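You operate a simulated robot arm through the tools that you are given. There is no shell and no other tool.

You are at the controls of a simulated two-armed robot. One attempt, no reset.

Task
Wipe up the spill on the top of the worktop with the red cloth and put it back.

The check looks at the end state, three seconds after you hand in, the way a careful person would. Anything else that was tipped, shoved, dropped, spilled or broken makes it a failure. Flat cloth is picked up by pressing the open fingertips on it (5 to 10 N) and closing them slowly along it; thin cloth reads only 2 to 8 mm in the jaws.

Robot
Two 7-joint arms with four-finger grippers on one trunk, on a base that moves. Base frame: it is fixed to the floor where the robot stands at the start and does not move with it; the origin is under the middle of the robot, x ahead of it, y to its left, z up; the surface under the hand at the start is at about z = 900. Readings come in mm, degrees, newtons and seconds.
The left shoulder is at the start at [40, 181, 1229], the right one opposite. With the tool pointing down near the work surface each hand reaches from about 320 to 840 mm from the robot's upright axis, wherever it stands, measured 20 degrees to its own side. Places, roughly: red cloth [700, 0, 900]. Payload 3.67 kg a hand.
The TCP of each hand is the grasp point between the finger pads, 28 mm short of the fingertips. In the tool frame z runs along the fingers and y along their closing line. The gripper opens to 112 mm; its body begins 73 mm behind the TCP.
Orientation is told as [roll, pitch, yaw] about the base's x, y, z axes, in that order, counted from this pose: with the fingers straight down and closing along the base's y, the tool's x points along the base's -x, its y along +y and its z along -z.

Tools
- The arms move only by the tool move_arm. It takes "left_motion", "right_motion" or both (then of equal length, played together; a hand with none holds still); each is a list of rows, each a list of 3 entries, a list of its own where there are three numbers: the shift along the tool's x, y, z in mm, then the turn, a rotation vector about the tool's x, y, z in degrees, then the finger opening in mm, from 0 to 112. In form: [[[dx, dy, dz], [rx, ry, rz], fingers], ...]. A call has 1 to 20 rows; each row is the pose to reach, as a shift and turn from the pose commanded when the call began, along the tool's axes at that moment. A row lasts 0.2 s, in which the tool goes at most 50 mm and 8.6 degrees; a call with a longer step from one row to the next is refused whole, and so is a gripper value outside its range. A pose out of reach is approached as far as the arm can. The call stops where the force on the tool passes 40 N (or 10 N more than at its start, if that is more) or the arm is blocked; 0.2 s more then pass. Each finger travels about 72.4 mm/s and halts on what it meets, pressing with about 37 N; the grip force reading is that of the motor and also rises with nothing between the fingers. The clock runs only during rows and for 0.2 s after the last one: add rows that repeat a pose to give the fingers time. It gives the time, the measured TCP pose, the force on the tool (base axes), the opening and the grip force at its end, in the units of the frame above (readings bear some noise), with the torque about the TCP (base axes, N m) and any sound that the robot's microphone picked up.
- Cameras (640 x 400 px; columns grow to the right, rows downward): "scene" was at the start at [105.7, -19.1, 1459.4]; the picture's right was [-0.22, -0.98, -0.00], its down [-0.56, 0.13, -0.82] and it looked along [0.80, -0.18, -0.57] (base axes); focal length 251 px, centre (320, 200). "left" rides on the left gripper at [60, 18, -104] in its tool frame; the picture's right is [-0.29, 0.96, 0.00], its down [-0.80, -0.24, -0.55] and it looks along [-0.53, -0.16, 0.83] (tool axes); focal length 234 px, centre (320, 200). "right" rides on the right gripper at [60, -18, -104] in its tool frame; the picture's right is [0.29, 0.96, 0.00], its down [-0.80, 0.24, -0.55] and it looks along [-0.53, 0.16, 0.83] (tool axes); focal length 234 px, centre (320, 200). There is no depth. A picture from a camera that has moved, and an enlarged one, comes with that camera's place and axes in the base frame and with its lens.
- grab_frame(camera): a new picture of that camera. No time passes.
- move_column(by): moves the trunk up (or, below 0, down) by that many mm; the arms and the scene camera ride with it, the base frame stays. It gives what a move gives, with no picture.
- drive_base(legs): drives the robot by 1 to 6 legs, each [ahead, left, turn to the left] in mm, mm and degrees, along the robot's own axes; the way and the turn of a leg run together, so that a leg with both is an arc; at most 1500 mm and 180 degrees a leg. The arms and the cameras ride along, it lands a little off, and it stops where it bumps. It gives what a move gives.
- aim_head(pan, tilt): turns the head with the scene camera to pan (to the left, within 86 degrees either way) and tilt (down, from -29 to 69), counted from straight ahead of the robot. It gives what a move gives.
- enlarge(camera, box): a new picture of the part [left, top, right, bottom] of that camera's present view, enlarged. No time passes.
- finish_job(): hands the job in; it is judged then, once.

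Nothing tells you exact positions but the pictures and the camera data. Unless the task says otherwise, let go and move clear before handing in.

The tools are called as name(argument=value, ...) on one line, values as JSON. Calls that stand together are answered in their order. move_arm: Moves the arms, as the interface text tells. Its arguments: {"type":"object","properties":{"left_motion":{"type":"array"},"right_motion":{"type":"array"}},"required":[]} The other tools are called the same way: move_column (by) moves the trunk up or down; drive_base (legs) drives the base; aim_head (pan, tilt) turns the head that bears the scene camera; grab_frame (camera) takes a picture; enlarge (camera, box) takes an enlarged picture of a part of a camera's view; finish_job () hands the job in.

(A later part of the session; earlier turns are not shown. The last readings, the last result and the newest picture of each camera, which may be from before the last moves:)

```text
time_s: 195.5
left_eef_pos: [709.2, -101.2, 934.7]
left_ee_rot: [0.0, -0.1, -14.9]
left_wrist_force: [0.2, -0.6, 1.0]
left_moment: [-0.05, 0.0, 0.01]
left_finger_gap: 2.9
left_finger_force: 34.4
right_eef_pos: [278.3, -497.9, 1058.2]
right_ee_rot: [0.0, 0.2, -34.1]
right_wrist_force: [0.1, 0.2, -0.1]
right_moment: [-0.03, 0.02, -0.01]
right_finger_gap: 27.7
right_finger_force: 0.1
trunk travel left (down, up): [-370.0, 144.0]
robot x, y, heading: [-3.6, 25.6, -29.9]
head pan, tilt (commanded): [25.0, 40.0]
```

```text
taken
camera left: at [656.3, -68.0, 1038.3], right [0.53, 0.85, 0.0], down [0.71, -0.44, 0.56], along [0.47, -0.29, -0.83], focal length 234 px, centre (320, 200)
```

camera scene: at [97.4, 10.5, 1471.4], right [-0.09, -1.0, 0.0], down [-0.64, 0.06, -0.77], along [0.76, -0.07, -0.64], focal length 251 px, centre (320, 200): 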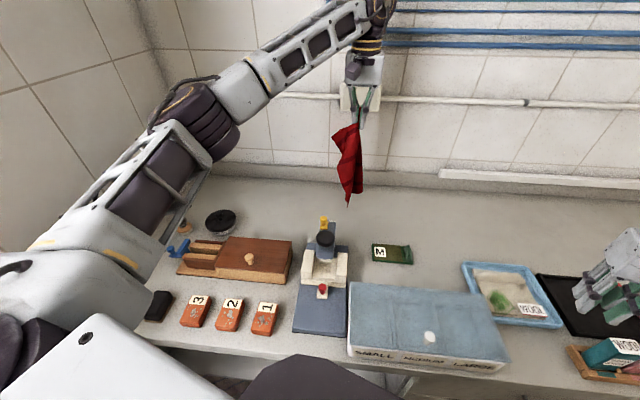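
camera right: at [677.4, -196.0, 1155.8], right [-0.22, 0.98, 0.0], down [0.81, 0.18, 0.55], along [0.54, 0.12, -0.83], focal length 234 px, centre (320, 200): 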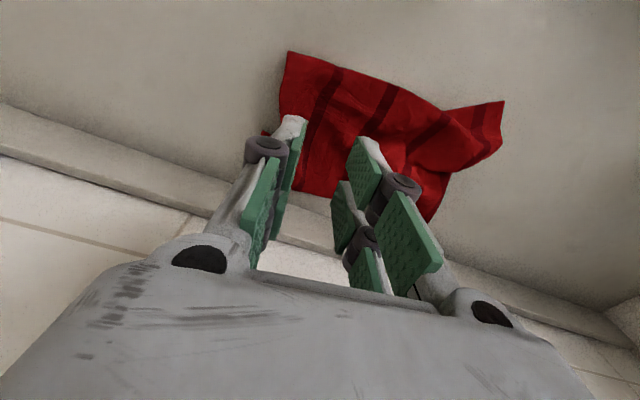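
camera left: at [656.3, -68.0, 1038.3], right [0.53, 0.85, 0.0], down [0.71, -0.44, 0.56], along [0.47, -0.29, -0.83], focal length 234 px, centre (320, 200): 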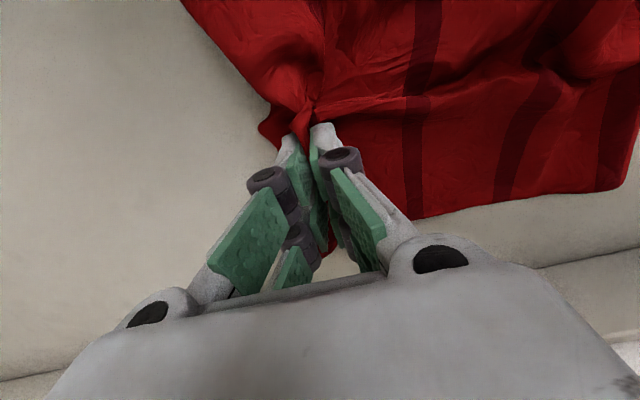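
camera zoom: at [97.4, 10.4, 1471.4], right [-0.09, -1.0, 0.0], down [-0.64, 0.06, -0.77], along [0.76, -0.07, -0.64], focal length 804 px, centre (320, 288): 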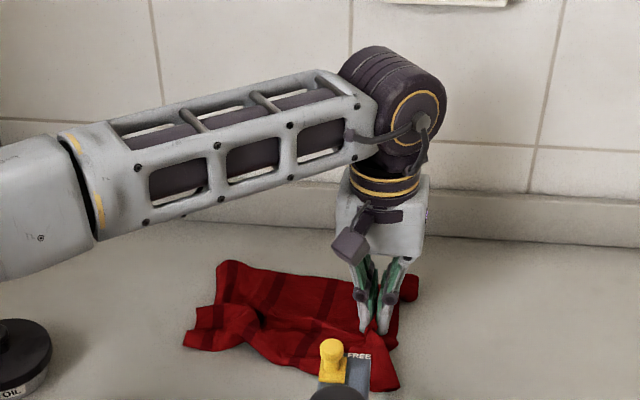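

The right edge is now within about 30 mm of its old position and the cloth is flatter. I'll release here and look.

move_arm(left_motion=[[[0, 0, 3], [0, 0, 0], 0], [[0, 0, 5], [0, 0, 0], 0], [[0, 0, 5], [0, 0, 0], 6], [[0, 0, 5], [0, 0, 0], 14], [[0, 0, 5], [0, 0, 0], 22], [[0, 0, 5], [0, 0, 0], 28], [[0, 0, 0], [0, 0, 0], 28], [[0, 0, -12], [0, 0, 0], 28], [[0, 0, -30], [0, 0, 0], 28], [[0, 0, -55], [0, 0, 0], 28], [[0, 0, -85], [0, 0, 0], 28], [[0, 0, -120], [0, 0, 0], 28], [[0, 0, -165], [0, 0, 0], 28]])

enlarge(camera="scene", box=[220, 110, 420, 235])

grab_frame(camera="left")

```text
time_s: 198.3
left_eef_pos: [707.2, -101.1, 1101.0]
left_ee_rot: [0.0, -0.1, -14.9]
left_wrist_force: [-0.8, 0.3, -0.2]
left_moment: [-0.02, -0.03, -0.02]
left_finger_gap: 28.0
left_finger_force: 0.0
right_eef_pos: [278.5, -498.4, 1058.0]
right_ee_rot: [0.0, 0.0, -34.1]
right_wrist_force: [0.7, -0.4, -0.7]
right_moment: [0.03, -0.02, -0.03]
right_finger_gap: 27.7
right_finger_force: 0.1
trunk travel left (down, up): [-370.0, 144.0]
robot x, y, heading: [-7.5, 28.7, -29.8]
head pan, tilt (commanded): [25.0, 40.0]
```

```text
3.20 times, centred on (320, 172) of scene
camera zoom: at [96.3, 10.5, 1471.5], right [-0.09, -1.0, 0.0], down [-0.64, 0.06, -0.77], along [0.76, -0.07, -0.64], focal length 804 px, centre (320, 288)
```

zoom: 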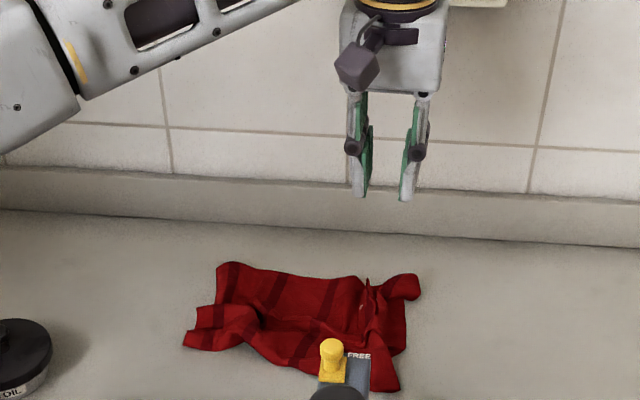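

```text
taken
camera left: at [653.9, -68.4, 1204.5], right [0.53, 0.85, 0.0], down [0.71, -0.44, 0.56], along [0.47, -0.29, -0.83], focal length 234 px, centre (320, 200)
```

left: 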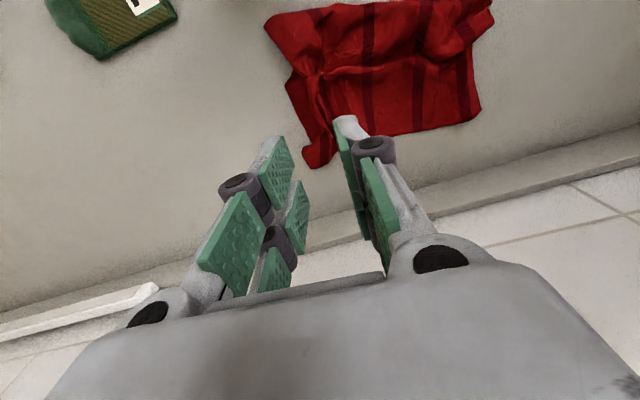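

The cloth's centre is now only about 30 mm from where it was, but it's still rumpled. A two-handed stretch should smooth it: I'll turn the base to about −10° so the right hand can reach the right end and the left hand the left end.

move_arm(left_motion=[[[0, 0, -25], [0, 0, 0], 40], [[0, 0, -50], [0, 0, 0], 50], [[0, 0, -60], [0, 0, 0], 60]], right_motion=[[[0, 0, -25], [0, 0, 0], 28], [[0, 0, -50], [0, 0, 0], 28], [[0, 0, -60], [0, 0, 0], 28]])

drive_base(legs=[[18, -21, 0], [0, 0, 20]])

aim_head(pan=5, tilt=40)

grab_frame(camera="scene")

grab_frame(camera="left")

```text
time_s: 199.1
left_eef_pos: [710.1, -100.6, 1159.5]
left_ee_rot: [0.0, 0.1, -14.9]
left_wrist_force: [-0.7, 0.1, 0.1]
left_moment: [0.01, 0.01, 0.0]
left_finger_gap: 60.1
left_finger_force: 0.1
right_eef_pos: [279.3, -497.2, 1118.3]
right_ee_rot: [0.1, 0.2, -33.9]
right_wrist_force: [-0.3, -0.4, -0.1]
right_moment: [0.03, 0.03, -0.02]
right_finger_gap: 28.2
right_finger_force: 0.0
trunk travel left (down, up): [-370.0, 144.0]
robot x, y, heading: [-2.8, 30.0, -29.8]
head pan, tilt (commanded): [25.0, 40.0]
```

```text
time_s: 201.1
left_eef_pos: [714.1, 130.8, 1159.7]
left_ee_rot: [0.0, -0.1, 5.5]
left_wrist_force: [0.2, 0.2, 0.3]
left_moment: [0.02, -0.01, -0.03]
left_finger_gap: 59.9
left_finger_force: 0.1
right_eef_pos: [450.1, -392.3, 1118.4]
right_ee_rot: [0.0, 0.1, -13.4]
right_wrist_force: [-0.5, 0.5, 0.6]
right_moment: [0.02, -0.03, 0.01]
right_finger_gap: 28.1
right_finger_force: 0.2
trunk travel left (down, up): [-370.0, 144.0]
robot x, y, heading: [3.6, -2.1, -9.5]
head pan, tilt (commanded): [25.0, 40.0]
```

```text
time_s: 201.9
left_eef_pos: [713.8, 130.6, 1160.7]
left_ee_rot: [0.0, -0.1, 5.6]
left_wrist_force: [-0.7, 0.6, 0.4]
left_moment: [0.0, 0.01, -0.03]
left_finger_gap: 60.0
left_finger_force: 0.0
right_eef_pos: [448.7, -391.1, 1116.4]
right_ee_rot: [-0.1, 0.1, -13.4]
right_wrist_force: [0.2, -0.2, 0.2]
right_moment: [-0.03, 0.0, -0.01]
right_finger_gap: 27.9
right_finger_force: 0.1
trunk travel left (down, up): [-370.0, 144.0]
robot x, y, heading: [-0.4, 0.9, -9.3]
head pan, tilt (commanded): [5.0, 40.0]
```

```text
taken
camera scene: at [104.8, -8.8, 1471.4], right [-0.07, -1.0, 0.0], down [-0.64, 0.05, -0.77], along [0.76, -0.06, -0.64], focal length 251 px, centre (320, 200)
```

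scene: 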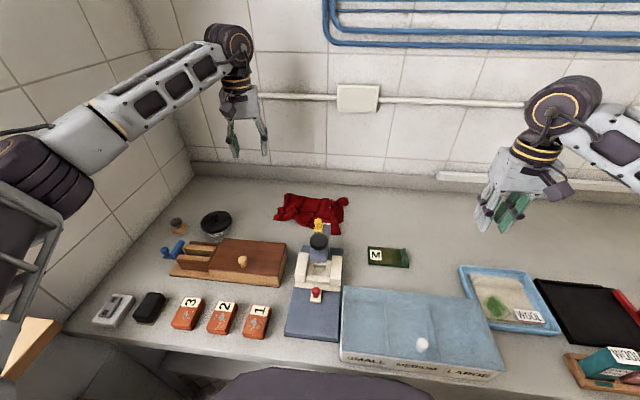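

```text
taken
camera left: at [652.2, 143.3, 1263.7], right [0.19, 0.98, 0.0], down [0.82, -0.16, 0.56], along [0.54, -0.11, -0.83], focal length 234 px, centre (320, 200)
```

left: 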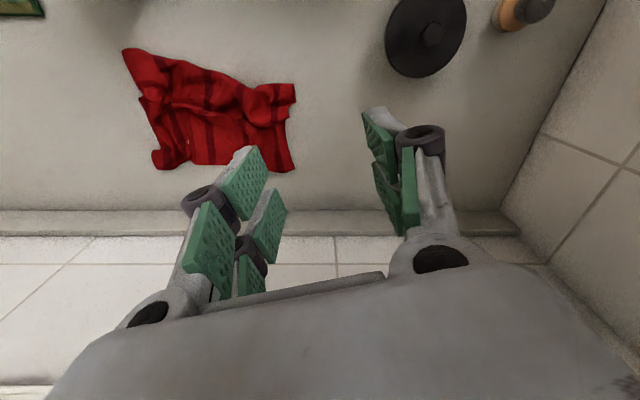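

The cloth corners are near (607,-111), (765,-166), (819,62) and (691,99). I'll bring the left hand over the left end and the right hand over the right end, staying above the cloth for now.

move_arm(left_motion=[[[-2, -9, 0], [0, 0, 2], 60], [[-4, -18, 0], [0, 0, 4], 60], [[-6, -27, 0], [0, 0, 6], 60], [[-8, -37, 0], [0, 0, 8], 60], [[-11, -46, 0], [0, 0, 10], 60], [[-13, -55, 20], [0, 0, 12], 60], [[-15, -64, 40], [0, 0, 14], 60], [[-17, -74, 65], [0, 0, 16], 60], [[-20, -83, 90], [0, 0, 18], 60], [[-22, -92, 110], [0, 0, 20.6], 60], [[-22, -92, 120], [0, 0, 20.6], 60], [[-22, -92, 120], [0, 0, 20.6], 60]], right_motion=[[[-17, 34, 0], [0, 0, 0], 28], [[-35, 68, 0], [0, 0, 0], 28], [[-52, 102, 0], [0, 0, 0], 24], [[-70, 137, 0], [0, 0, 0], 20], [[-88, 172, 0], [0, 0, 0], 16], [[-105, 207, 0], [0, 0, 0], 14], [[-122, 242, 0], [0, 0, 0], 14], [[-140, 277, 0], [0, 0, 0], 14], [[-158, 312, 0], [0, 0, 0], 14], [[-170, 336, 10], [0, 0, 0], 14], [[-175, 346, 25], [0, 0, 0], 14], [[-175, 346, 30], [0, 0, 0], 14]])

grab_frame(camera="left")

grab_frame(camera="right")

enlarge(camera="scene", box=[220, 110, 420, 235])

```text
time_s: 204.5
left_eef_pos: [744.3, 40.0, 1041.3]
left_ee_rot: [-0.1, -0.1, -14.9]
left_wrist_force: [-0.8, 0.8, 0.2]
left_moment: [0.01, -0.03, 0.01]
left_finger_gap: 60.1
left_finger_force: 0.1
right_eef_pos: [698.7, -97.2, 1087.7]
right_ee_rot: [0.0, 0.1, -13.5]
right_wrist_force: [0.2, -0.1, -0.6]
right_moment: [0.02, 0.0, -0.02]
right_finger_gap: 13.9
right_finger_force: 0.2
trunk travel left (down, up): [-370.0, 144.0]
robot x, y, heading: [1.0, -0.7, -9.2]
head pan, tilt (commanded): [5.0, 40.0]
```

```text
taken
camera left: at [692.3, 74.2, 1144.0], right [0.53, 0.85, 0.0], down [0.71, -0.44, 0.56], along [0.47, -0.29, -0.83], focal length 234 px, centre (320, 200)
```

left: 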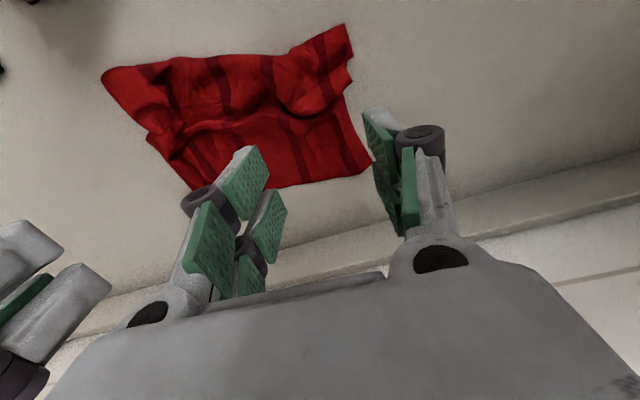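

```text
taken
camera right: at [636.1, -100.1, 1192.4], right [-0.06, 1.0, 0.0], down [0.83, 0.05, 0.55], along [0.55, 0.03, -0.83], focal length 234 px, centre (320, 200)
```

right: 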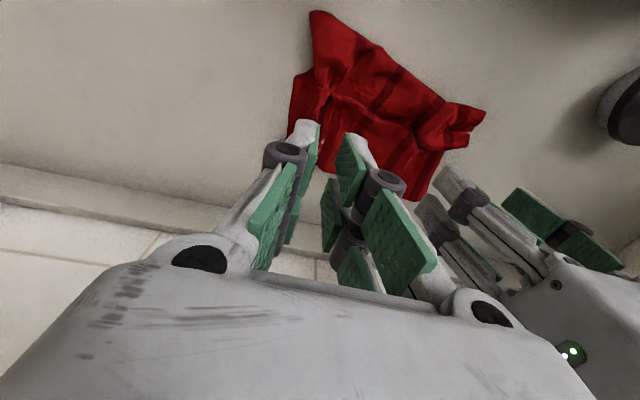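

```text
3.20 times, centred on (320, 172) of scene
camera zoom: at [104.9, -9.0, 1471.4], right [-0.08, -1.0, 0.0], down [-0.64, 0.05, -0.77], along [0.76, -0.06, -0.64], focal length 804 px, centre (320, 288)
```

zoom: 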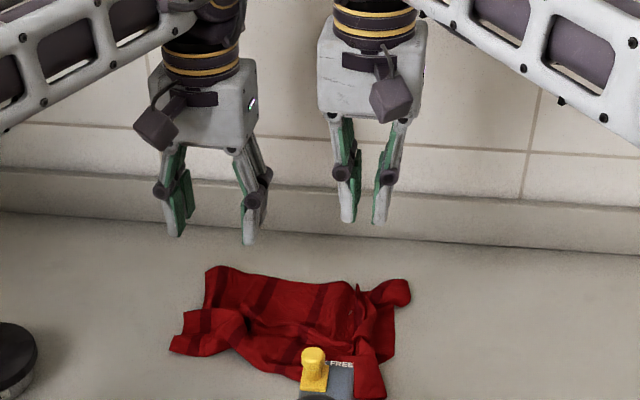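

Both hands are clear of each other. I'll bring the left hand down to the left edge, shifted 8 mm inward.

move_arm(left_motion=[[[0, -8, 30], [0, 0, 0], 60], [[0, -8, 65], [0, 0, 0], 60], [[0, -8, 95], [0, 0, 0], 60], [[0, -8, 105], [0, 0, 0], 60], [[0, -8, 109], [0, 0, 0], 60], [[0, -8, 111], [0, 0, 0], 60], [[0, -8, 111], [0, 0, 0], 60]])

grab_frame(camera="left")

```text
time_s: 206.1
left_eef_pos: [743.4, 32.4, 929.5]
left_ee_rot: [0.0, 0.0, -15.0]
left_wrist_force: [0.2, 0.6, 1.0]
left_moment: [0.02, -0.01, -0.02]
left_finger_gap: 60.0
left_finger_force: 0.2
right_eef_pos: [698.4, -96.4, 1087.1]
right_ee_rot: [-0.1, 0.1, -13.3]
right_wrist_force: [-0.2, -0.2, -0.1]
right_moment: [0.0, 0.01, 0.04]
right_finger_gap: 13.9
right_finger_force: 0.1
trunk travel left (down, up): [-370.0, 144.0]
robot x, y, heading: [4.1, -0.1, -9.4]
head pan, tilt (commanded): [5.0, 40.0]
```

```text
taken
camera left: at [689.4, 66.5, 1033.5], right [0.53, 0.85, 0.0], down [0.71, -0.44, 0.56], along [0.47, -0.29, -0.83], focal length 234 px, centre (320, 200)
```

left: 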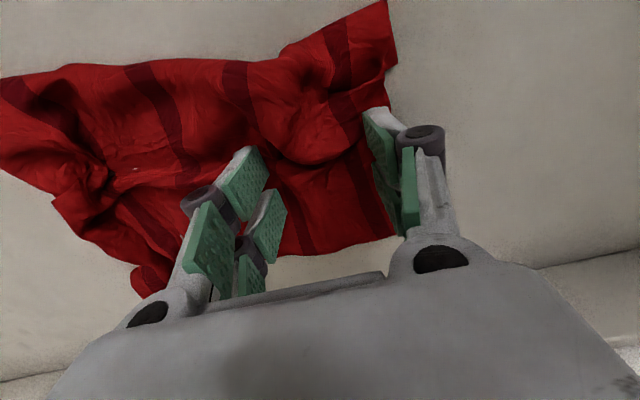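

The outer fingers are on the border again; I'll move another 10 mm inward and press.

move_arm(left_motion=[[[0, 0, -4], [0, 0, 0], 60], [[0, -10, -4], [0, 0, 0], 60], [[0, -10, -1], [0, 0, 0], 60], [[0, -10, 1], [0, 0, 0], 60], [[0, -10, 2], [0, 0, 0], 60], [[0, -10, 2.5], [0, 0, 0], 60], [[0, -10, 2.5], [0, 0, 0], 60]])

```text
time_s: 207.7
left_eef_pos: [740.5, 24.5, 928.9]
left_ee_rot: [0.0, -0.1, -14.9]
left_wrist_force: [1.4, -0.7, 4.8]
left_moment: [0.2, 0.03, -0.05]
left_finger_gap: 60.8
left_finger_force: 0.7
right_eef_pos: [698.7, -96.0, 1088.2]
right_ee_rot: [0.0, 0.0, -13.4]
right_wrist_force: [0.1, 0.7, -0.5]
right_moment: [0.01, 0.01, -0.01]
right_finger_gap: 14.1
right_finger_force: 0.1
trunk travel left (down, up): [-370.0, 144.0]
robot x, y, heading: [-0.6, 2.4, -9.4]
head pan, tilt (commanded): [5.0, 40.0]
```

Contact at about 5 N. Closing slowly to pinch the left edge.

move_arm(left_motion=[[[0, 0, 0.4], [0, 0, 0], 60], [[0, 0, 0.2], [0, 0, 0], 57], [[0, 0, 0], [0, 0, 0], 54], [[0, 0, -0.3], [0, 0, 0], 51], [[0, 0, -0.6], [0, 0, 0], 48], [[0, 0, -0.9], [0, 0, 0], 45], [[0, 0, -1.2], [0, 0, 0], 42], [[0, 0, -1.5], [0, 0, 0], 39], [[0, 0, -1.8], [0, 0, 0], 36], [[0, 0, -2.0], [0, 0, 0], 33], [[0, 0, -2.2], [0, 0, 0], 30], [[0, 0, -2.4], [0, 0, 0], 27], [[0, 0, -2.5], [0, 0, 0], 24]])

move_arm(left_motion=[[[0, 0, 0], [0, 0, 0], 21], [[0, 0, 0], [0, 0, 0], 18], [[0, 0, 0], [0, 0, 0], 15], [[0, 0, 0], [0, 0, 0], 12], [[0, 0, 0], [0, 0, 0], 9], [[0, 0, 0], [0, 0, 0], 6], [[0, 0, 0], [0, 0, 0], 3], [[0, 0, 0], [0, 0, 0], 0], [[0, 0, 0], [0, 0, 0], 0], [[0, 0, 0], [0, 0, 0], 0]])

grab_frame(camera="left")

grab_frame(camera="right")

```text
time_s: 210.5
left_eef_pos: [739.8, 22.4, 930.1]
left_ee_rot: [-0.1, -0.1, -14.9]
left_wrist_force: [0.3, -0.5, 4.5]
left_moment: [0.1, 0.1, 0.04]
left_finger_gap: 23.9
left_finger_force: 0.2
right_eef_pos: [699.6, -95.2, 1087.5]
right_ee_rot: [0.1, 0.0, -13.4]
right_wrist_force: [0.7, -0.2, 0.8]
right_moment: [-0.01, 0.0, 0.0]
right_finger_gap: 13.9
right_finger_force: 0.1
trunk travel left (down, up): [-370.0, 144.0]
robot x, y, heading: [-0.7, -0.0, -9.5]
head pan, tilt (commanded): [5.0, 40.0]
```

```text
time_s: 212.7
left_eef_pos: [740.1, 23.9, 929.8]
left_ee_rot: [0.1, -0.1, -15.1]
left_wrist_force: [-0.3, -0.5, 2.0]
left_moment: [-0.02, 0.06, -0.02]
left_finger_gap: 3.2
left_finger_force: 36.2
right_eef_pos: [698.1, -96.2, 1088.1]
right_ee_rot: [0.0, 0.1, -13.4]
right_wrist_force: [-0.3, -0.2, 0.3]
right_moment: [-0.02, -0.01, 0.02]
right_finger_gap: 14.1
right_finger_force: 0.0
trunk travel left (down, up): [-370.0, 144.0]
robot x, y, heading: [0.8, 0.8, -9.4]
head pan, tilt (commanded): [5.0, 40.0]
```

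```text
taken
camera left: at [686.8, 56.9, 1033.0], right [0.53, 0.85, 0.0], down [0.71, -0.44, 0.56], along [0.47, -0.29, -0.83], focal length 234 px, centre (320, 200)
```

left: 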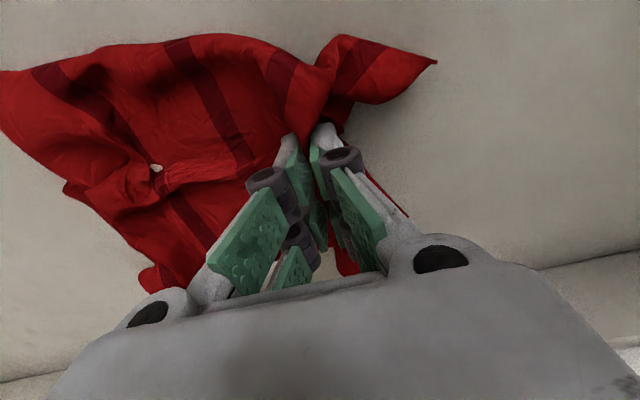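

```text
taken
camera right: at [635.7, -100.1, 1192.7], right [-0.06, 1.0, 0.0], down [0.83, 0.05, 0.55], along [0.55, 0.03, -0.83], focal length 234 px, centre (320, 200)
```

right: 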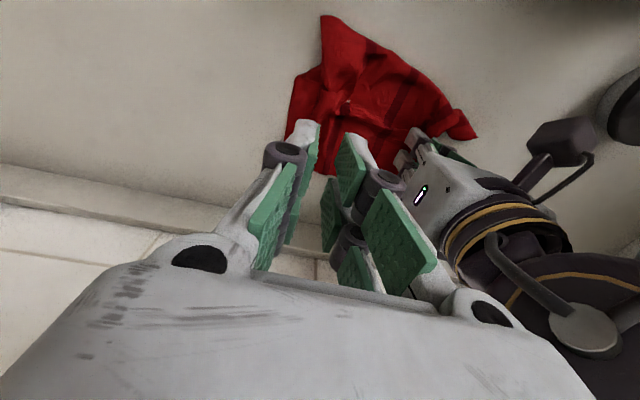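

The left edge is pinched. Now I'll lower the right hand to press the right end down as an anchor.

move_arm(right_motion=[[[0, -4, 40], [0, 0, 0], 14], [[0, -8, 80], [0, 0, 0], 14], [[0, -8, 115], [0, 0, 0], 14], [[0, -8, 140], [0, 0, 0], 14], [[0, -8, 150], [0, 0, 0], 14], [[0, -8, 154], [0, 0, 0], 14], [[0, -8, 154], [0, 0, 0], 14]])

grab_frame(camera="right")

```text
time_s: 214.3
left_eef_pos: [740.5, 23.7, 930.4]
left_ee_rot: [-0.1, -0.2, -15.1]
left_wrist_force: [0.3, -1.0, 1.1]
left_moment: [-0.02, 0.03, 0.03]
left_finger_gap: 3.5
left_finger_force: 38.3
right_eef_pos: [697.8, -103.8, 934.9]
right_ee_rot: [0.0, 0.2, -13.5]
right_wrist_force: [-0.6, 0.4, 1.3]
right_moment: [-0.01, 0.02, -0.01]
right_finger_gap: 13.8
right_finger_force: 0.0
trunk travel left (down, up): [-370.0, 144.0]
robot x, y, heading: [1.2, -1.3, -9.4]
head pan, tilt (commanded): [5.0, 40.0]
```

```text
taken
camera right: at [635.6, -107.8, 1039.1], right [-0.06, 1.0, 0.0], down [0.83, 0.05, 0.55], along [0.55, 0.03, -0.83], focal length 234 px, centre (320, 200)
```

right: 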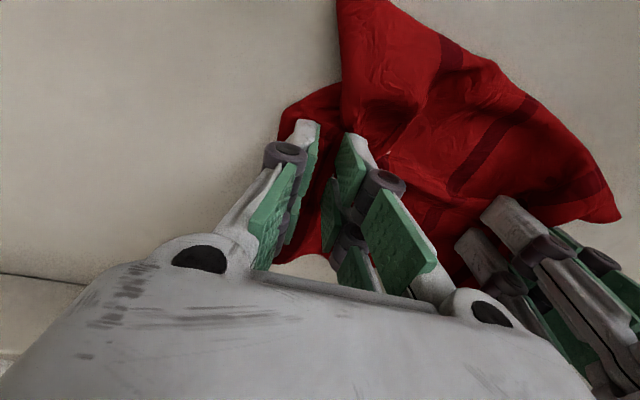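

The right fingertips are over the right edge. Lowering to press.

move_arm(right_motion=[[[0, 0, 3], [0, 0, 0], 14], [[0, 0, 5], [0, 0, 0], 14], [[0, 0, 6], [0, 0, 0], 14], [[0, 0, 7], [0, 0, 0], 14], [[0, 0, 7], [0, 0, 0], 14]])

```text
time_s: 215.5
left_eef_pos: [739.4, 22.9, 931.0]
left_ee_rot: [0.0, -0.1, -14.9]
left_wrist_force: [1.4, 0.7, 1.1]
left_moment: [0.03, 0.0, 0.04]
left_finger_gap: 3.7
left_finger_force: 37.5
right_eef_pos: [697.6, -103.0, 928.6]
right_ee_rot: [0.0, -0.1, -13.4]
right_wrist_force: [3.3, -0.5, 16.7]
right_moment: [0.18, 0.18, -0.02]
right_finger_gap: 13.6
right_finger_force: 0.0
trunk travel left (down, up): [-370.0, 144.0]
robot x, y, heading: [3.5, -2.2, -9.3]
head pan, tilt (commanded): [5.0, 40.0]
```

The anchor presses with 17 N. Now I'll pull the left end gently to the left to stretch the cloth, watching the force.

move_arm(left_motion=[[[0, 0, -3], [0, 0, 0], 0], [[0, 6, -5], [0, 0, 0], 0], [[0, 12, -5], [0, 0, 0], 0], [[0, 18, -5], [0, 0, 0], 0], [[0, 24, -5], [0, 0, 0], 0], [[0, 30, -5], [0, 0, 0], 0], [[0, 36, -5], [0, 0, 0], 0], [[0, 42, -5], [0, 0, 0], 0], [[0, 47, -5], [0, 0, 0], 0]])

grab_frame(camera="right")

enlarge(camera="scene", box=[220, 110, 420, 235])

grab_frame(camera="left")

```text
time_s: 217.5
left_eef_pos: [750.3, 67.7, 937.4]
left_ee_rot: [0.0, -0.2, -15.0]
left_wrist_force: [-5.4, -14.0, -0.2]
left_moment: [-0.43, 0.1, 0.26]
left_finger_gap: 3.6
left_finger_force: 37.0
right_eef_pos: [694.9, -102.9, 929.7]
right_ee_rot: [0.1, 0.0, -13.5]
right_wrist_force: [3.6, 10.3, 22.0]
right_moment: [0.68, 0.28, -0.22]
right_finger_gap: 14.7
right_finger_force: 5.0
trunk travel left (down, up): [-370.0, 144.0]
robot x, y, heading: [1.4, 2.2, -9.2]
head pan, tilt (commanded): [5.0, 40.0]
```

```text
taken
camera right: at [632.6, -107.1, 1033.2], right [-0.06, 1.0, 0.0], down [0.83, 0.05, 0.55], along [0.55, 0.03, -0.83], focal length 234 px, centre (320, 200)
```

right: 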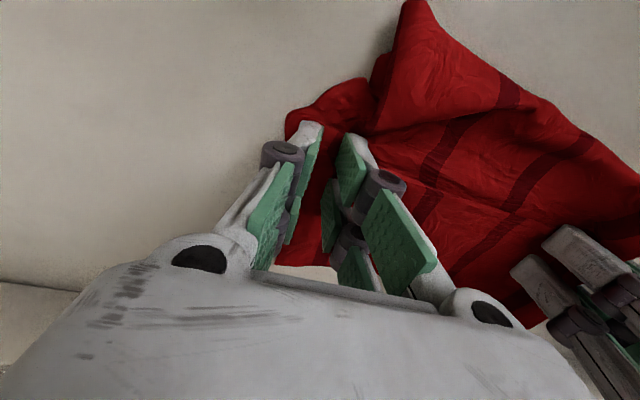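

```text
3.20 times, centred on (320, 172) of scene
camera zoom: at [102.0, -8.8, 1471.6], right [-0.08, -1.0, 0.0], down [-0.64, 0.05, -0.77], along [0.77, -0.06, -0.64], focal length 804 px, centre (320, 288)
```

zoom: 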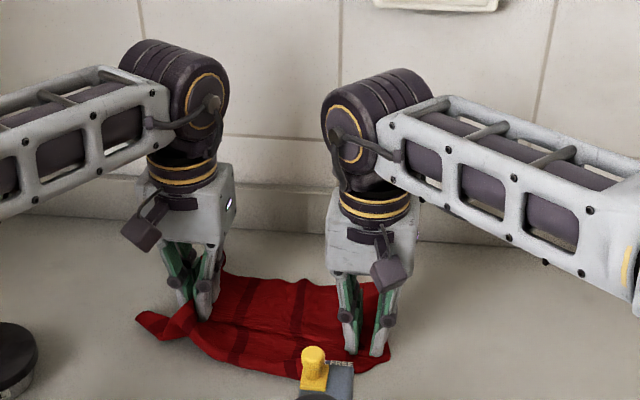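

```text
taken
camera left: at [696.8, 101.4, 1039.5], right [0.53, 0.85, 0.0], down [0.71, -0.44, 0.56], along [0.47, -0.29, -0.83], focal length 234 px, centre (320, 200)
```

left: 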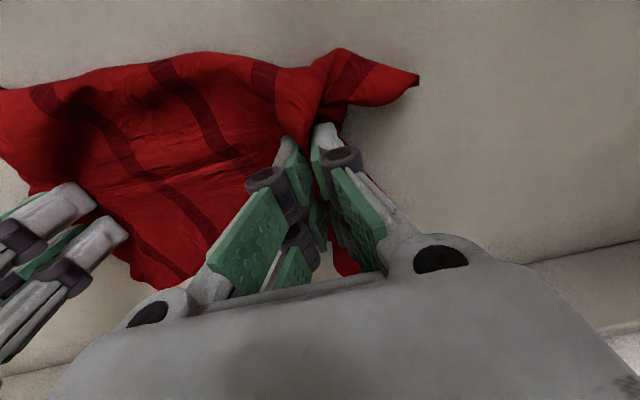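

The cloth is taut now, with about 14 N of tension. I'll lower the left fingers onto it and open them slowly while pressing, to spread the pinched fold outwards.

move_arm(left_motion=[[[0, 0, 4], [0, 0, 0], 0], [[0, 0, 7], [0, 0, 0], 0], [[0, 0, 9], [0, 0, 0], 0], [[0, 0, 9], [0, 0, 0], 2], [[0, 0, 9], [0, 0, 0], 5], [[0, 0, 9], [0, 0, 0], 8], [[0, 0, 9], [0, 0, 0], 12], [[0, 0, 9], [0, 0, 0], 16], [[0, 0, 9], [0, 0, 0], 20], [[0, 0, 9], [0, 0, 0], 24]])

grab_frame(camera="left")

```text
time_s: 219.7
left_eef_pos: [750.3, 69.6, 928.6]
left_ee_rot: [0.1, -0.2, -15.0]
left_wrist_force: [0.5, -1.0, 17.3]
left_moment: [0.08, 0.17, 0.0]
left_finger_gap: 25.7
left_finger_force: 0.1
right_eef_pos: [695.8, -102.6, 928.4]
right_ee_rot: [-0.1, -0.1, -13.4]
right_wrist_force: [-0.2, 2.2, 12.3]
right_moment: [0.24, 0.21, -0.07]
right_finger_gap: 13.4
right_finger_force: 0.1
trunk travel left (down, up): [-370.0, 144.0]
robot x, y, heading: [3.5, 2.1, -9.2]
head pan, tilt (commanded): [5.0, 40.0]
```

```text
taken
camera left: at [696.7, 102.6, 1031.4], right [0.53, 0.85, 0.0], down [0.71, -0.44, 0.56], along [0.48, -0.29, -0.83], focal length 234 px, centre (320, 200)
```

left: 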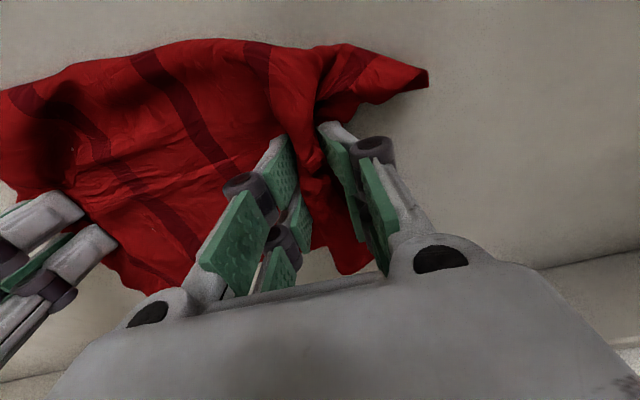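

The fold is opening up under pressure. Continuing to open to 60 mm while keeping contact.

move_arm(left_motion=[[[0, 0, 0], [0, 0, 0], 28], [[0, 0, 0], [0, 0, 0], 32], [[0, 0, 0.3], [0, 0, 0], 36], [[0, 0, 0.6], [0, 0, 0], 40], [[0, 0, 0.9], [0, 0, 0], 44], [[0, 0, 1.3], [0, 0, 0], 48], [[0, 0, 1.7], [0, 0, 0], 52], [[0, 0, 2.1], [0, 0, 0], 56], [[0, 0, 2.4], [0, 0, 0], 60], [[0, 0, 2.8], [0, 0, 0], 64]])

grab_frame(camera="left")

enlarge(camera="scene", box=[220, 110, 420, 235])

```text
time_s: 221.9
left_eef_pos: [749.1, 70.0, 923.0]
left_ee_rot: [0.0, -0.2, -14.9]
left_wrist_force: [-0.5, -1.2, 15.0]
left_moment: [-0.07, 0.0, 0.02]
left_finger_gap: 68.1
left_finger_force: 5.0
right_eef_pos: [696.9, -103.4, 928.9]
right_ee_rot: [0.0, 0.0, -13.4]
right_wrist_force: [-1.2, 1.6, 11.0]
right_moment: [0.22, 0.24, -0.04]
right_finger_gap: 13.0
right_finger_force: 0.0
trunk travel left (down, up): [-370.0, 144.0]
robot x, y, heading: [3.2, -0.1, -9.5]
head pan, tilt (commanded): [5.0, 40.0]
```

```text
taken
camera left: at [696.7, 102.9, 1027.2], right [0.53, 0.85, 0.0], down [0.71, -0.44, 0.56], along [0.47, -0.29, -0.83], focal length 234 px, centre (320, 200)
```

left: 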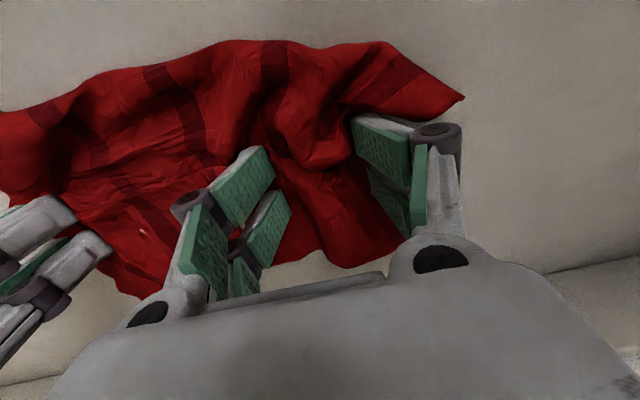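

```text
3.20 times, centred on (320, 172) of scene
camera zoom: at [101.6, -8.5, 1471.6], right [-0.08, -1.0, 0.0], down [-0.64, 0.05, -0.77], along [0.77, -0.06, -0.64], focal length 804 px, centre (320, 288)
```

zoom: 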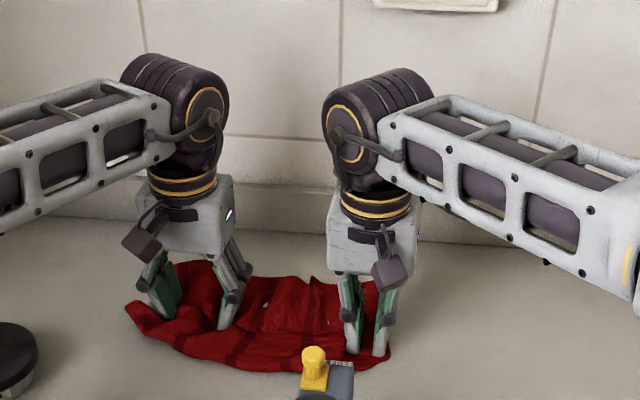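

The outer part spread left but the middle bunched. With the open fingertips still pressing, I'll slide left about 35 mm to stretch the middle against the right-hand anchor.

move_arm(left_motion=[[[0, 5, 0], [0, 0, 0], 66], [[0, 10, 0], [0, 0, 0], 66], [[0, 15, 0], [0, 0, 0], 66], [[0, 20, 0], [0, 0, 0], 66], [[0, 25, 0], [0, 0, 0], 66], [[0, 30, 0], [0, 0, 0], 66], [[0, 35, 0], [0, 0, 0], 66], [[0, 38, 0], [0, 0, 0], 66]])

grab_frame(camera="left")

enlarge(camera="scene", box=[220, 110, 420, 235])

```text
time_s: 223.7
left_eef_pos: [760.5, 105.5, 926.9]
left_ee_rot: [0.1, -0.2, -15.0]
left_wrist_force: [-0.5, -3.7, 14.8]
left_moment: [-0.4, 0.45, 0.08]
left_finger_gap: 69.3
left_finger_force: 3.0
right_eef_pos: [696.4, -102.9, 928.2]
right_ee_rot: [0.1, -0.1, -13.5]
right_wrist_force: [1.5, 4.2, 10.5]
right_moment: [0.3, 0.13, -0.08]
right_finger_gap: 14.6
right_finger_force: 0.7
trunk travel left (down, up): [-370.0, 144.0]
robot x, y, heading: [-2.2, -3.9, -9.3]
head pan, tilt (commanded): [5.0, 40.0]
```

```text
taken
camera left: at [707.3, 139.2, 1028.6], right [0.53, 0.85, 0.0], down [0.71, -0.44, 0.56], along [0.48, -0.29, -0.83], focal length 234 px, centre (320, 200)
```

left: 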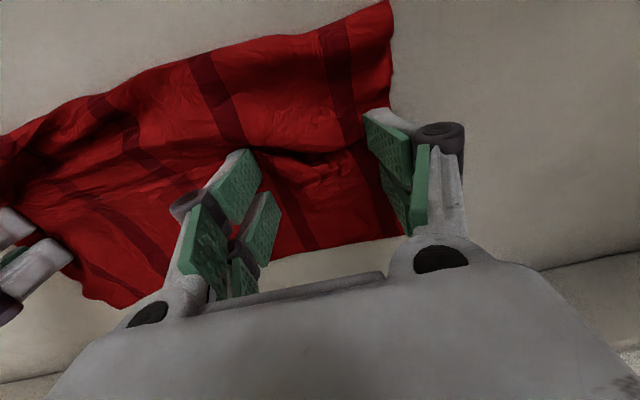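

```text
3.20 times, centred on (320, 172) of scene
camera zoom: at [101.3, -9.4, 1471.7], right [-0.08, -1.0, 0.0], down [-0.64, 0.05, -0.77], along [0.77, -0.06, -0.64], focal length 804 px, centre (320, 288)
```

zoom: 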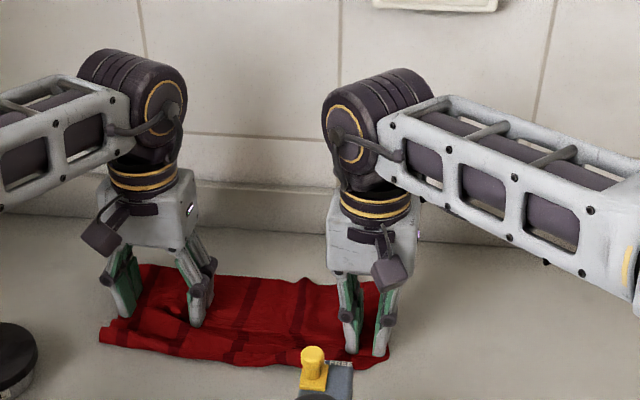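

The cloth is now spread nicely. With the left hand holding as an anchor, I'll slide the pressing right hand about 25 mm to the right to take out the remaining slack.

move_arm(right_motion=[[[0, -5, 0], [0, 0, 0], 14], [[0, -10, 0], [0, 0, 0], 14], [[0, -15, 0], [0, 0, 0], 14], [[0, -20, 0], [0, 0, 0], 14], [[0, -25, 0], [0, 0, 0], 14]])

grab_frame(camera="right")

enlarge(camera="scene", box=[220, 110, 420, 235])

```text
time_s: 224.9
left_eef_pos: [761.4, 106.2, 926.1]
left_ee_rot: [-0.1, -0.3, -15.0]
left_wrist_force: [-0.2, -0.8, 19.4]
left_moment: [-0.28, 0.39, 0.02]
left_finger_gap: 67.1
left_finger_force: 0.7
right_eef_pos: [691.1, -128.0, 928.0]
right_ee_rot: [0.0, -0.1, -13.5]
right_wrist_force: [1.6, 3.3, 5.4]
right_moment: [0.18, 0.05, -0.07]
right_finger_gap: 15.9
right_finger_force: 1.9
trunk travel left (down, up): [-370.0, 144.0]
robot x, y, heading: [1.4, -0.2, -9.1]
head pan, tilt (commanded): [5.0, 40.0]
```

```text
taken
camera right: at [628.3, -132.8, 1033.4], right [-0.06, 1.0, 0.0], down [0.83, 0.05, 0.56], along [0.55, 0.03, -0.83], focal length 234 px, centre (320, 200)
```

right: 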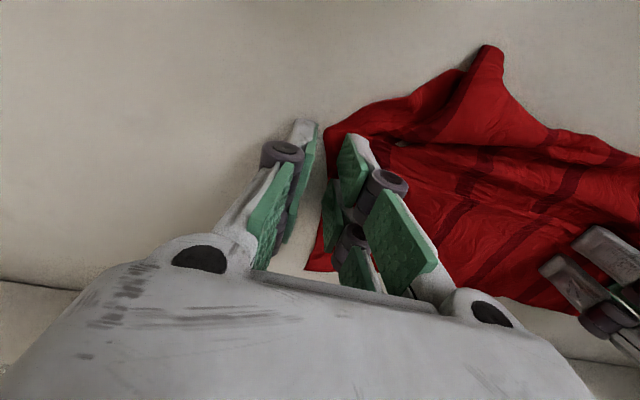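

```text
3.20 times, centred on (320, 172) of scene
camera zoom: at [101.5, -8.8, 1471.7], right [-0.08, -1.0, 0.0], down [-0.64, 0.05, -0.77], along [0.77, -0.06, -0.64], focal length 804 px, centre (320, 288)
```

zoom: 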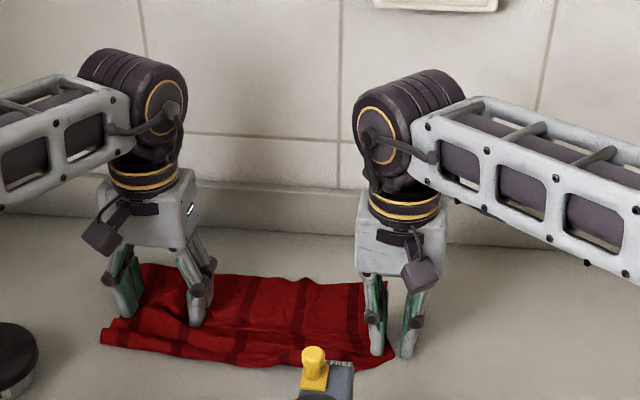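

The middle is flat now, and the right edge sits about where it belongs; the near-right corner still has a small ridge. I'll lift both hands straight up and look at the overall layout.

move_arm(left_motion=[[[0, 0, -4], [0, 0, 0], 66], [[0, 0, -12], [0, 0, 0], 66], [[0, 0, -30], [0, 0, 0], 66], [[0, 0, -60], [0, 0, 0], 66], [[0, 0, -100], [0, 0, 0], 66], [[0, 0, -140], [0, 0, 0], 66], [[0, 0, -180], [0, 0, 0], 66]], right_motion=[[[0, 0, -4], [0, 0, 0], 16], [[0, 0, -12], [0, 0, 0], 16], [[0, 0, -30], [0, 0, 0], 16], [[0, 0, -60], [0, 0, 0], 16], [[0, 0, -100], [0, 0, 0], 16], [[0, 0, -140], [0, 0, 0], 16], [[0, 0, -180], [0, 0, 0], 16]])

enlarge(camera="scene", box=[220, 130, 420, 255])

grab_frame(camera="right")

grab_frame(camera="left")

```text
time_s: 226.5
left_eef_pos: [760.9, 106.6, 1102.8]
left_ee_rot: [0.1, -0.2, -14.9]
left_wrist_force: [-0.1, -0.5, -0.1]
left_moment: [0.01, -0.03, 0.01]
left_finger_gap: 65.8
left_finger_force: 0.0
right_eef_pos: [692.5, -127.4, 1107.8]
right_ee_rot: [0.0, 0.0, -13.4]
right_wrist_force: [0.7, 1.3, 0.2]
right_moment: [-0.02, -0.02, 0.0]
right_finger_gap: 15.8
right_finger_force: 0.1
trunk travel left (down, up): [-370.0, 144.0]
robot x, y, heading: [-0.8, -0.9, -9.2]
head pan, tilt (commanded): [5.0, 40.0]
```

```text
3.20 times, centred on (320, 192) of scene
camera zoom: at [103.6, -8.6, 1471.5], right [-0.08, -1.0, 0.0], down [-0.64, 0.05, -0.77], along [0.76, -0.06, -0.64], focal length 804 px, centre (320, 224)
```

zoom: 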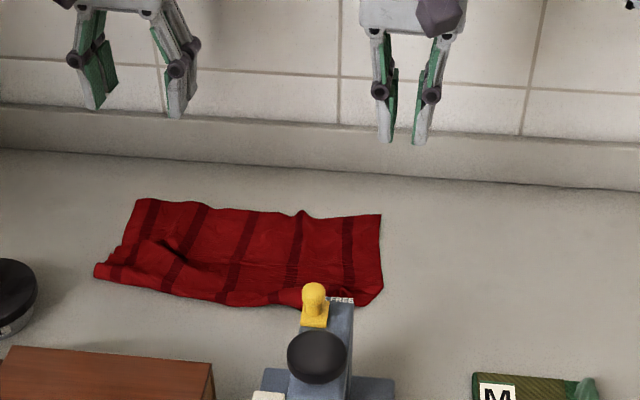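

```text
taken
camera right: at [629.4, -131.8, 1211.9], right [-0.06, 1.0, 0.0], down [0.83, 0.05, 0.55], along [0.55, 0.03, -0.83], focal length 234 px, centre (320, 200)
```

right: 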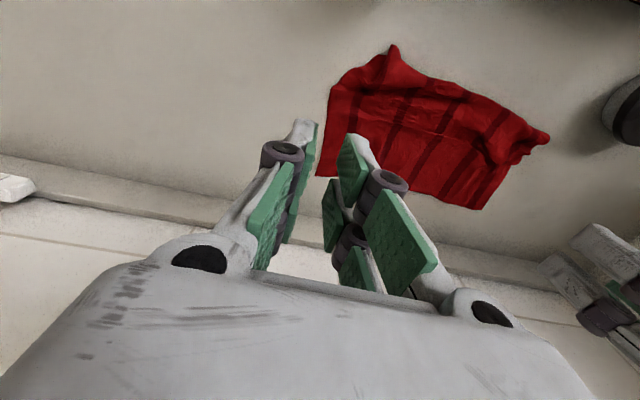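

```text
taken
camera left: at [707.9, 139.6, 1205.9], right [0.53, 0.85, 0.0], down [0.71, -0.44, 0.56], along [0.47, -0.29, -0.83], focal length 234 px, centre (320, 200)
```

left: 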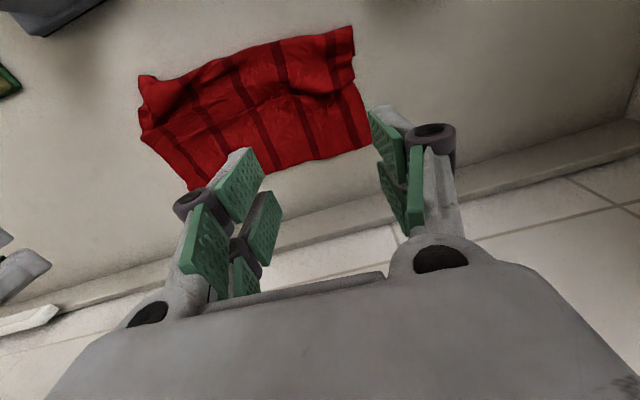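

The cloth lies nearly rectangular, with its centre about 30 mm from the original. Its near edge is still about 50 mm short, so I'll take a closer look at it.

enlarge(camera="left", box=[110, 10, 390, 185])

enlarge(camera="right", box=[300, 20, 580, 195])

enlarge(camera="scene", box=[235, 180, 355, 255])

```text
2.29 times, centred on (250, 98) of left
camera zoom: at [707.9, 139.6, 1205.9], right [0.53, 0.85, 0.0], down [0.71, -0.44, 0.56], along [0.47, -0.29, -0.83], focal length 535 px, centre (480, 434)
```

zoom: 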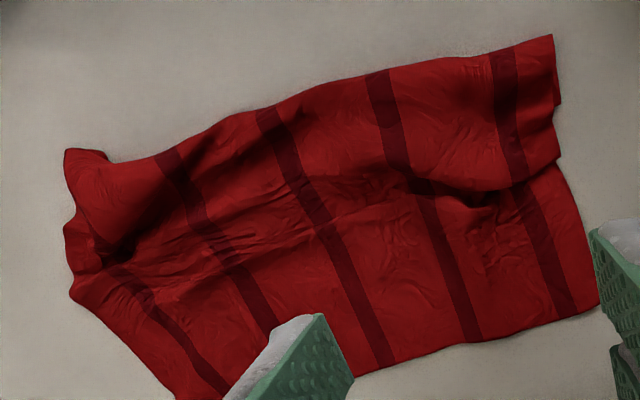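

```text
2.29 times, centred on (440, 108) of right
camera zoom: at [629.4, -131.8, 1211.9], right [-0.06, 1.0, 0.0], down [0.83, 0.05, 0.55], along [0.55, 0.03, -0.83], focal length 535 px, centre (46, 411)
```

zoom: 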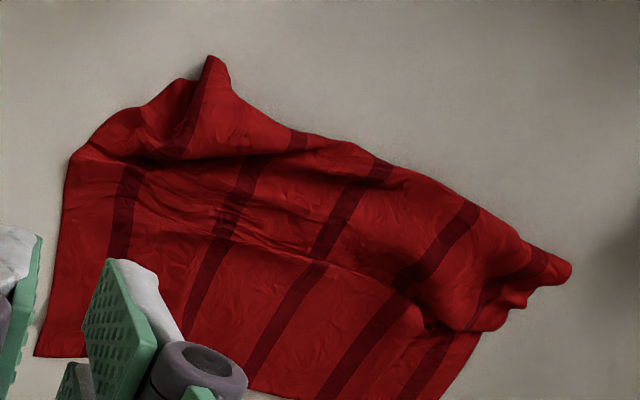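

```text
5.33 times, centred on (295, 218) of scene
camera zoom: at [103.6, -8.6, 1471.5], right [-0.08, -1.0, 0.0], down [-0.64, 0.05, -0.77], along [0.76, -0.06, -0.64], focal length 1340 px, centre (453, 107)
```

zoom: 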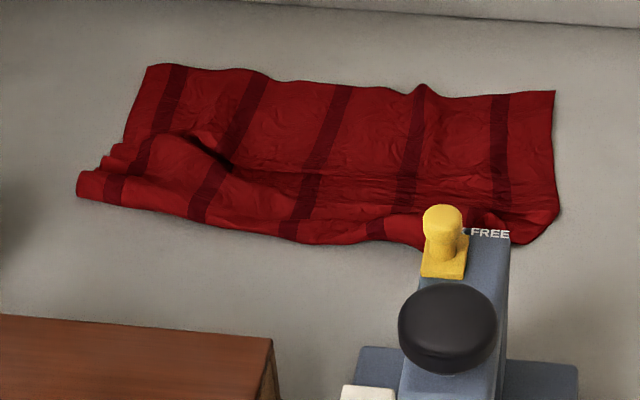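

The sheet is flat except for one lengthwise wave, because the near side is pushed in by about 50 mm. I'll press the near-left part with the left hand and the centre-right with the right hand as anchor, then slide the near-left part toward the front.

move_arm(left_motion=[[[18, 10, 0], [0, 0, 0], 50], [[35, 19, 10], [0, 0, 0], 40], [[35, 19, 50], [0, 0, 0], 40], [[35, 19, 90], [0, 0, 0], 40], [[35, 19, 130], [0, 0, 0], 40], [[35, 19, 155], [0, 0, 0], 40], [[35, 19, 165], [0, 0, 0], 40], [[35, 19, 165], [0, 0, 0], 40]], right_motion=[[[-8, 30, 0], [0, 0, 0], 25], [[-16, 62, 10], [0, 0, 0], 40], [[-16, 62, 50], [0, 0, 0], 40], [[-16, 62, 90], [0, 0, 0], 40], [[-16, 62, 130], [0, 0, 0], 40], [[-16, 62, 155], [0, 0, 0], 40], [[-16, 62, 170], [0, 0, 0], 40], [[-16, 62, 170], [0, 0, 0], 40]])

grab_frame(camera="left")

grab_frame(camera="right")

enlarge(camera="scene", box=[220, 130, 420, 255])

```text
time_s: 228.3
left_eef_pos: [733.6, 133.7, 936.5]
left_ee_rot: [0.0, -0.1, -14.9]
left_wrist_force: [0.3, 0.9, 0.6]
left_moment: [-0.02, -0.02, 0.02]
left_finger_gap: 39.9
left_finger_force: 0.0
right_eef_pos: [723.4, -72.2, 935.9]
right_ee_rot: [0.0, 0.2, -13.4]
right_wrist_force: [0.1, 0.0, -0.3]
right_moment: [0.02, -0.04, -0.02]
right_finger_gap: 40.0
right_finger_force: 0.1
trunk travel left (down, up): [-370.0, 144.0]
robot x, y, heading: [1.2, 0.2, -9.1]
head pan, tilt (commanded): [5.0, 40.0]
```

```text
taken
camera left: at [679.3, 167.3, 1039.9], right [0.53, 0.85, 0.0], down [0.71, -0.44, 0.56], along [0.47, -0.29, -0.83], focal length 234 px, centre (320, 200)
```

left: 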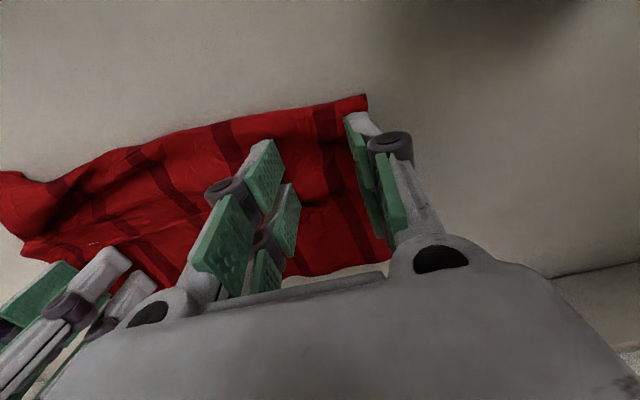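

```text
taken
camera right: at [660.3, -76.6, 1040.3], right [-0.06, 1.0, 0.0], down [0.83, 0.05, 0.55], along [0.55, 0.03, -0.83], focal length 234 px, centre (320, 200)
```

right: 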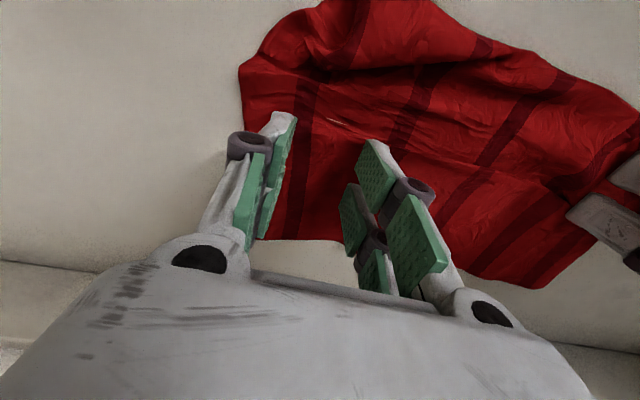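

```text
3.20 times, centred on (320, 192) of scene
camera zoom: at [105.0, -9.0, 1471.4], right [-0.08, -1.0, 0.0], down [-0.64, 0.05, -0.77], along [0.76, -0.06, -0.64], focal length 804 px, centre (320, 224)
```

zoom: 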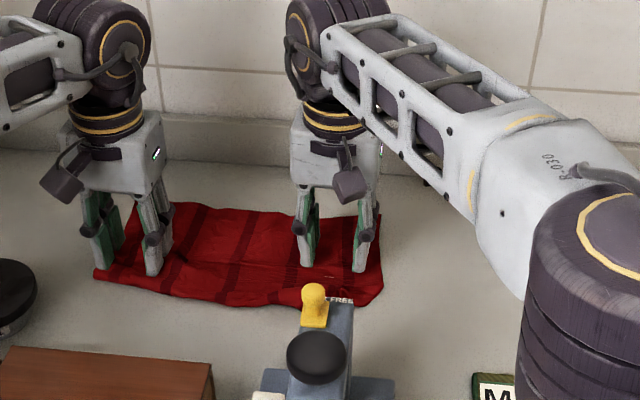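

Both hands are in position over the cloth. Pressing both down gently.

move_arm(left_motion=[[[0, 0, 4], [0, 0, 0], 40], [[0, 0, 7], [0, 0, 0], 40], [[0, 0, 9], [0, 0, 0], 40], [[0, 0, 9.5], [0, 0, 0], 40], [[0, 0, 9.5], [0, 0, 0], 40]], right_motion=[[[0, 0, 4], [0, 0, 0], 40], [[0, 0, 7], [0, 0, 0], 40], [[0, 0, 9], [0, 0, 0], 40], [[0, 0, 9.5], [0, 0, 0], 40], [[0, 0, 9.5], [0, 0, 0], 40]])

```text
time_s: 229.5
left_eef_pos: [731.9, 134.0, 929.9]
left_ee_rot: [0.0, -0.2, -14.9]
left_wrist_force: [2.2, 0.2, 8.4]
left_moment: [0.19, -0.11, 0.01]
left_finger_gap: 40.7
left_finger_force: 0.6
right_eef_pos: [720.2, -71.8, 928.6]
right_ee_rot: [0.0, -0.1, -13.3]
right_wrist_force: [4.2, 0.6, 15.1]
right_moment: [0.45, 0.08, -0.12]
right_finger_gap: 41.1
right_finger_force: 1.2
trunk travel left (down, up): [-370.0, 144.0]
robot x, y, heading: [3.4, 1.6, -9.2]
head pan, tilt (commanded): [5.0, 40.0]
```

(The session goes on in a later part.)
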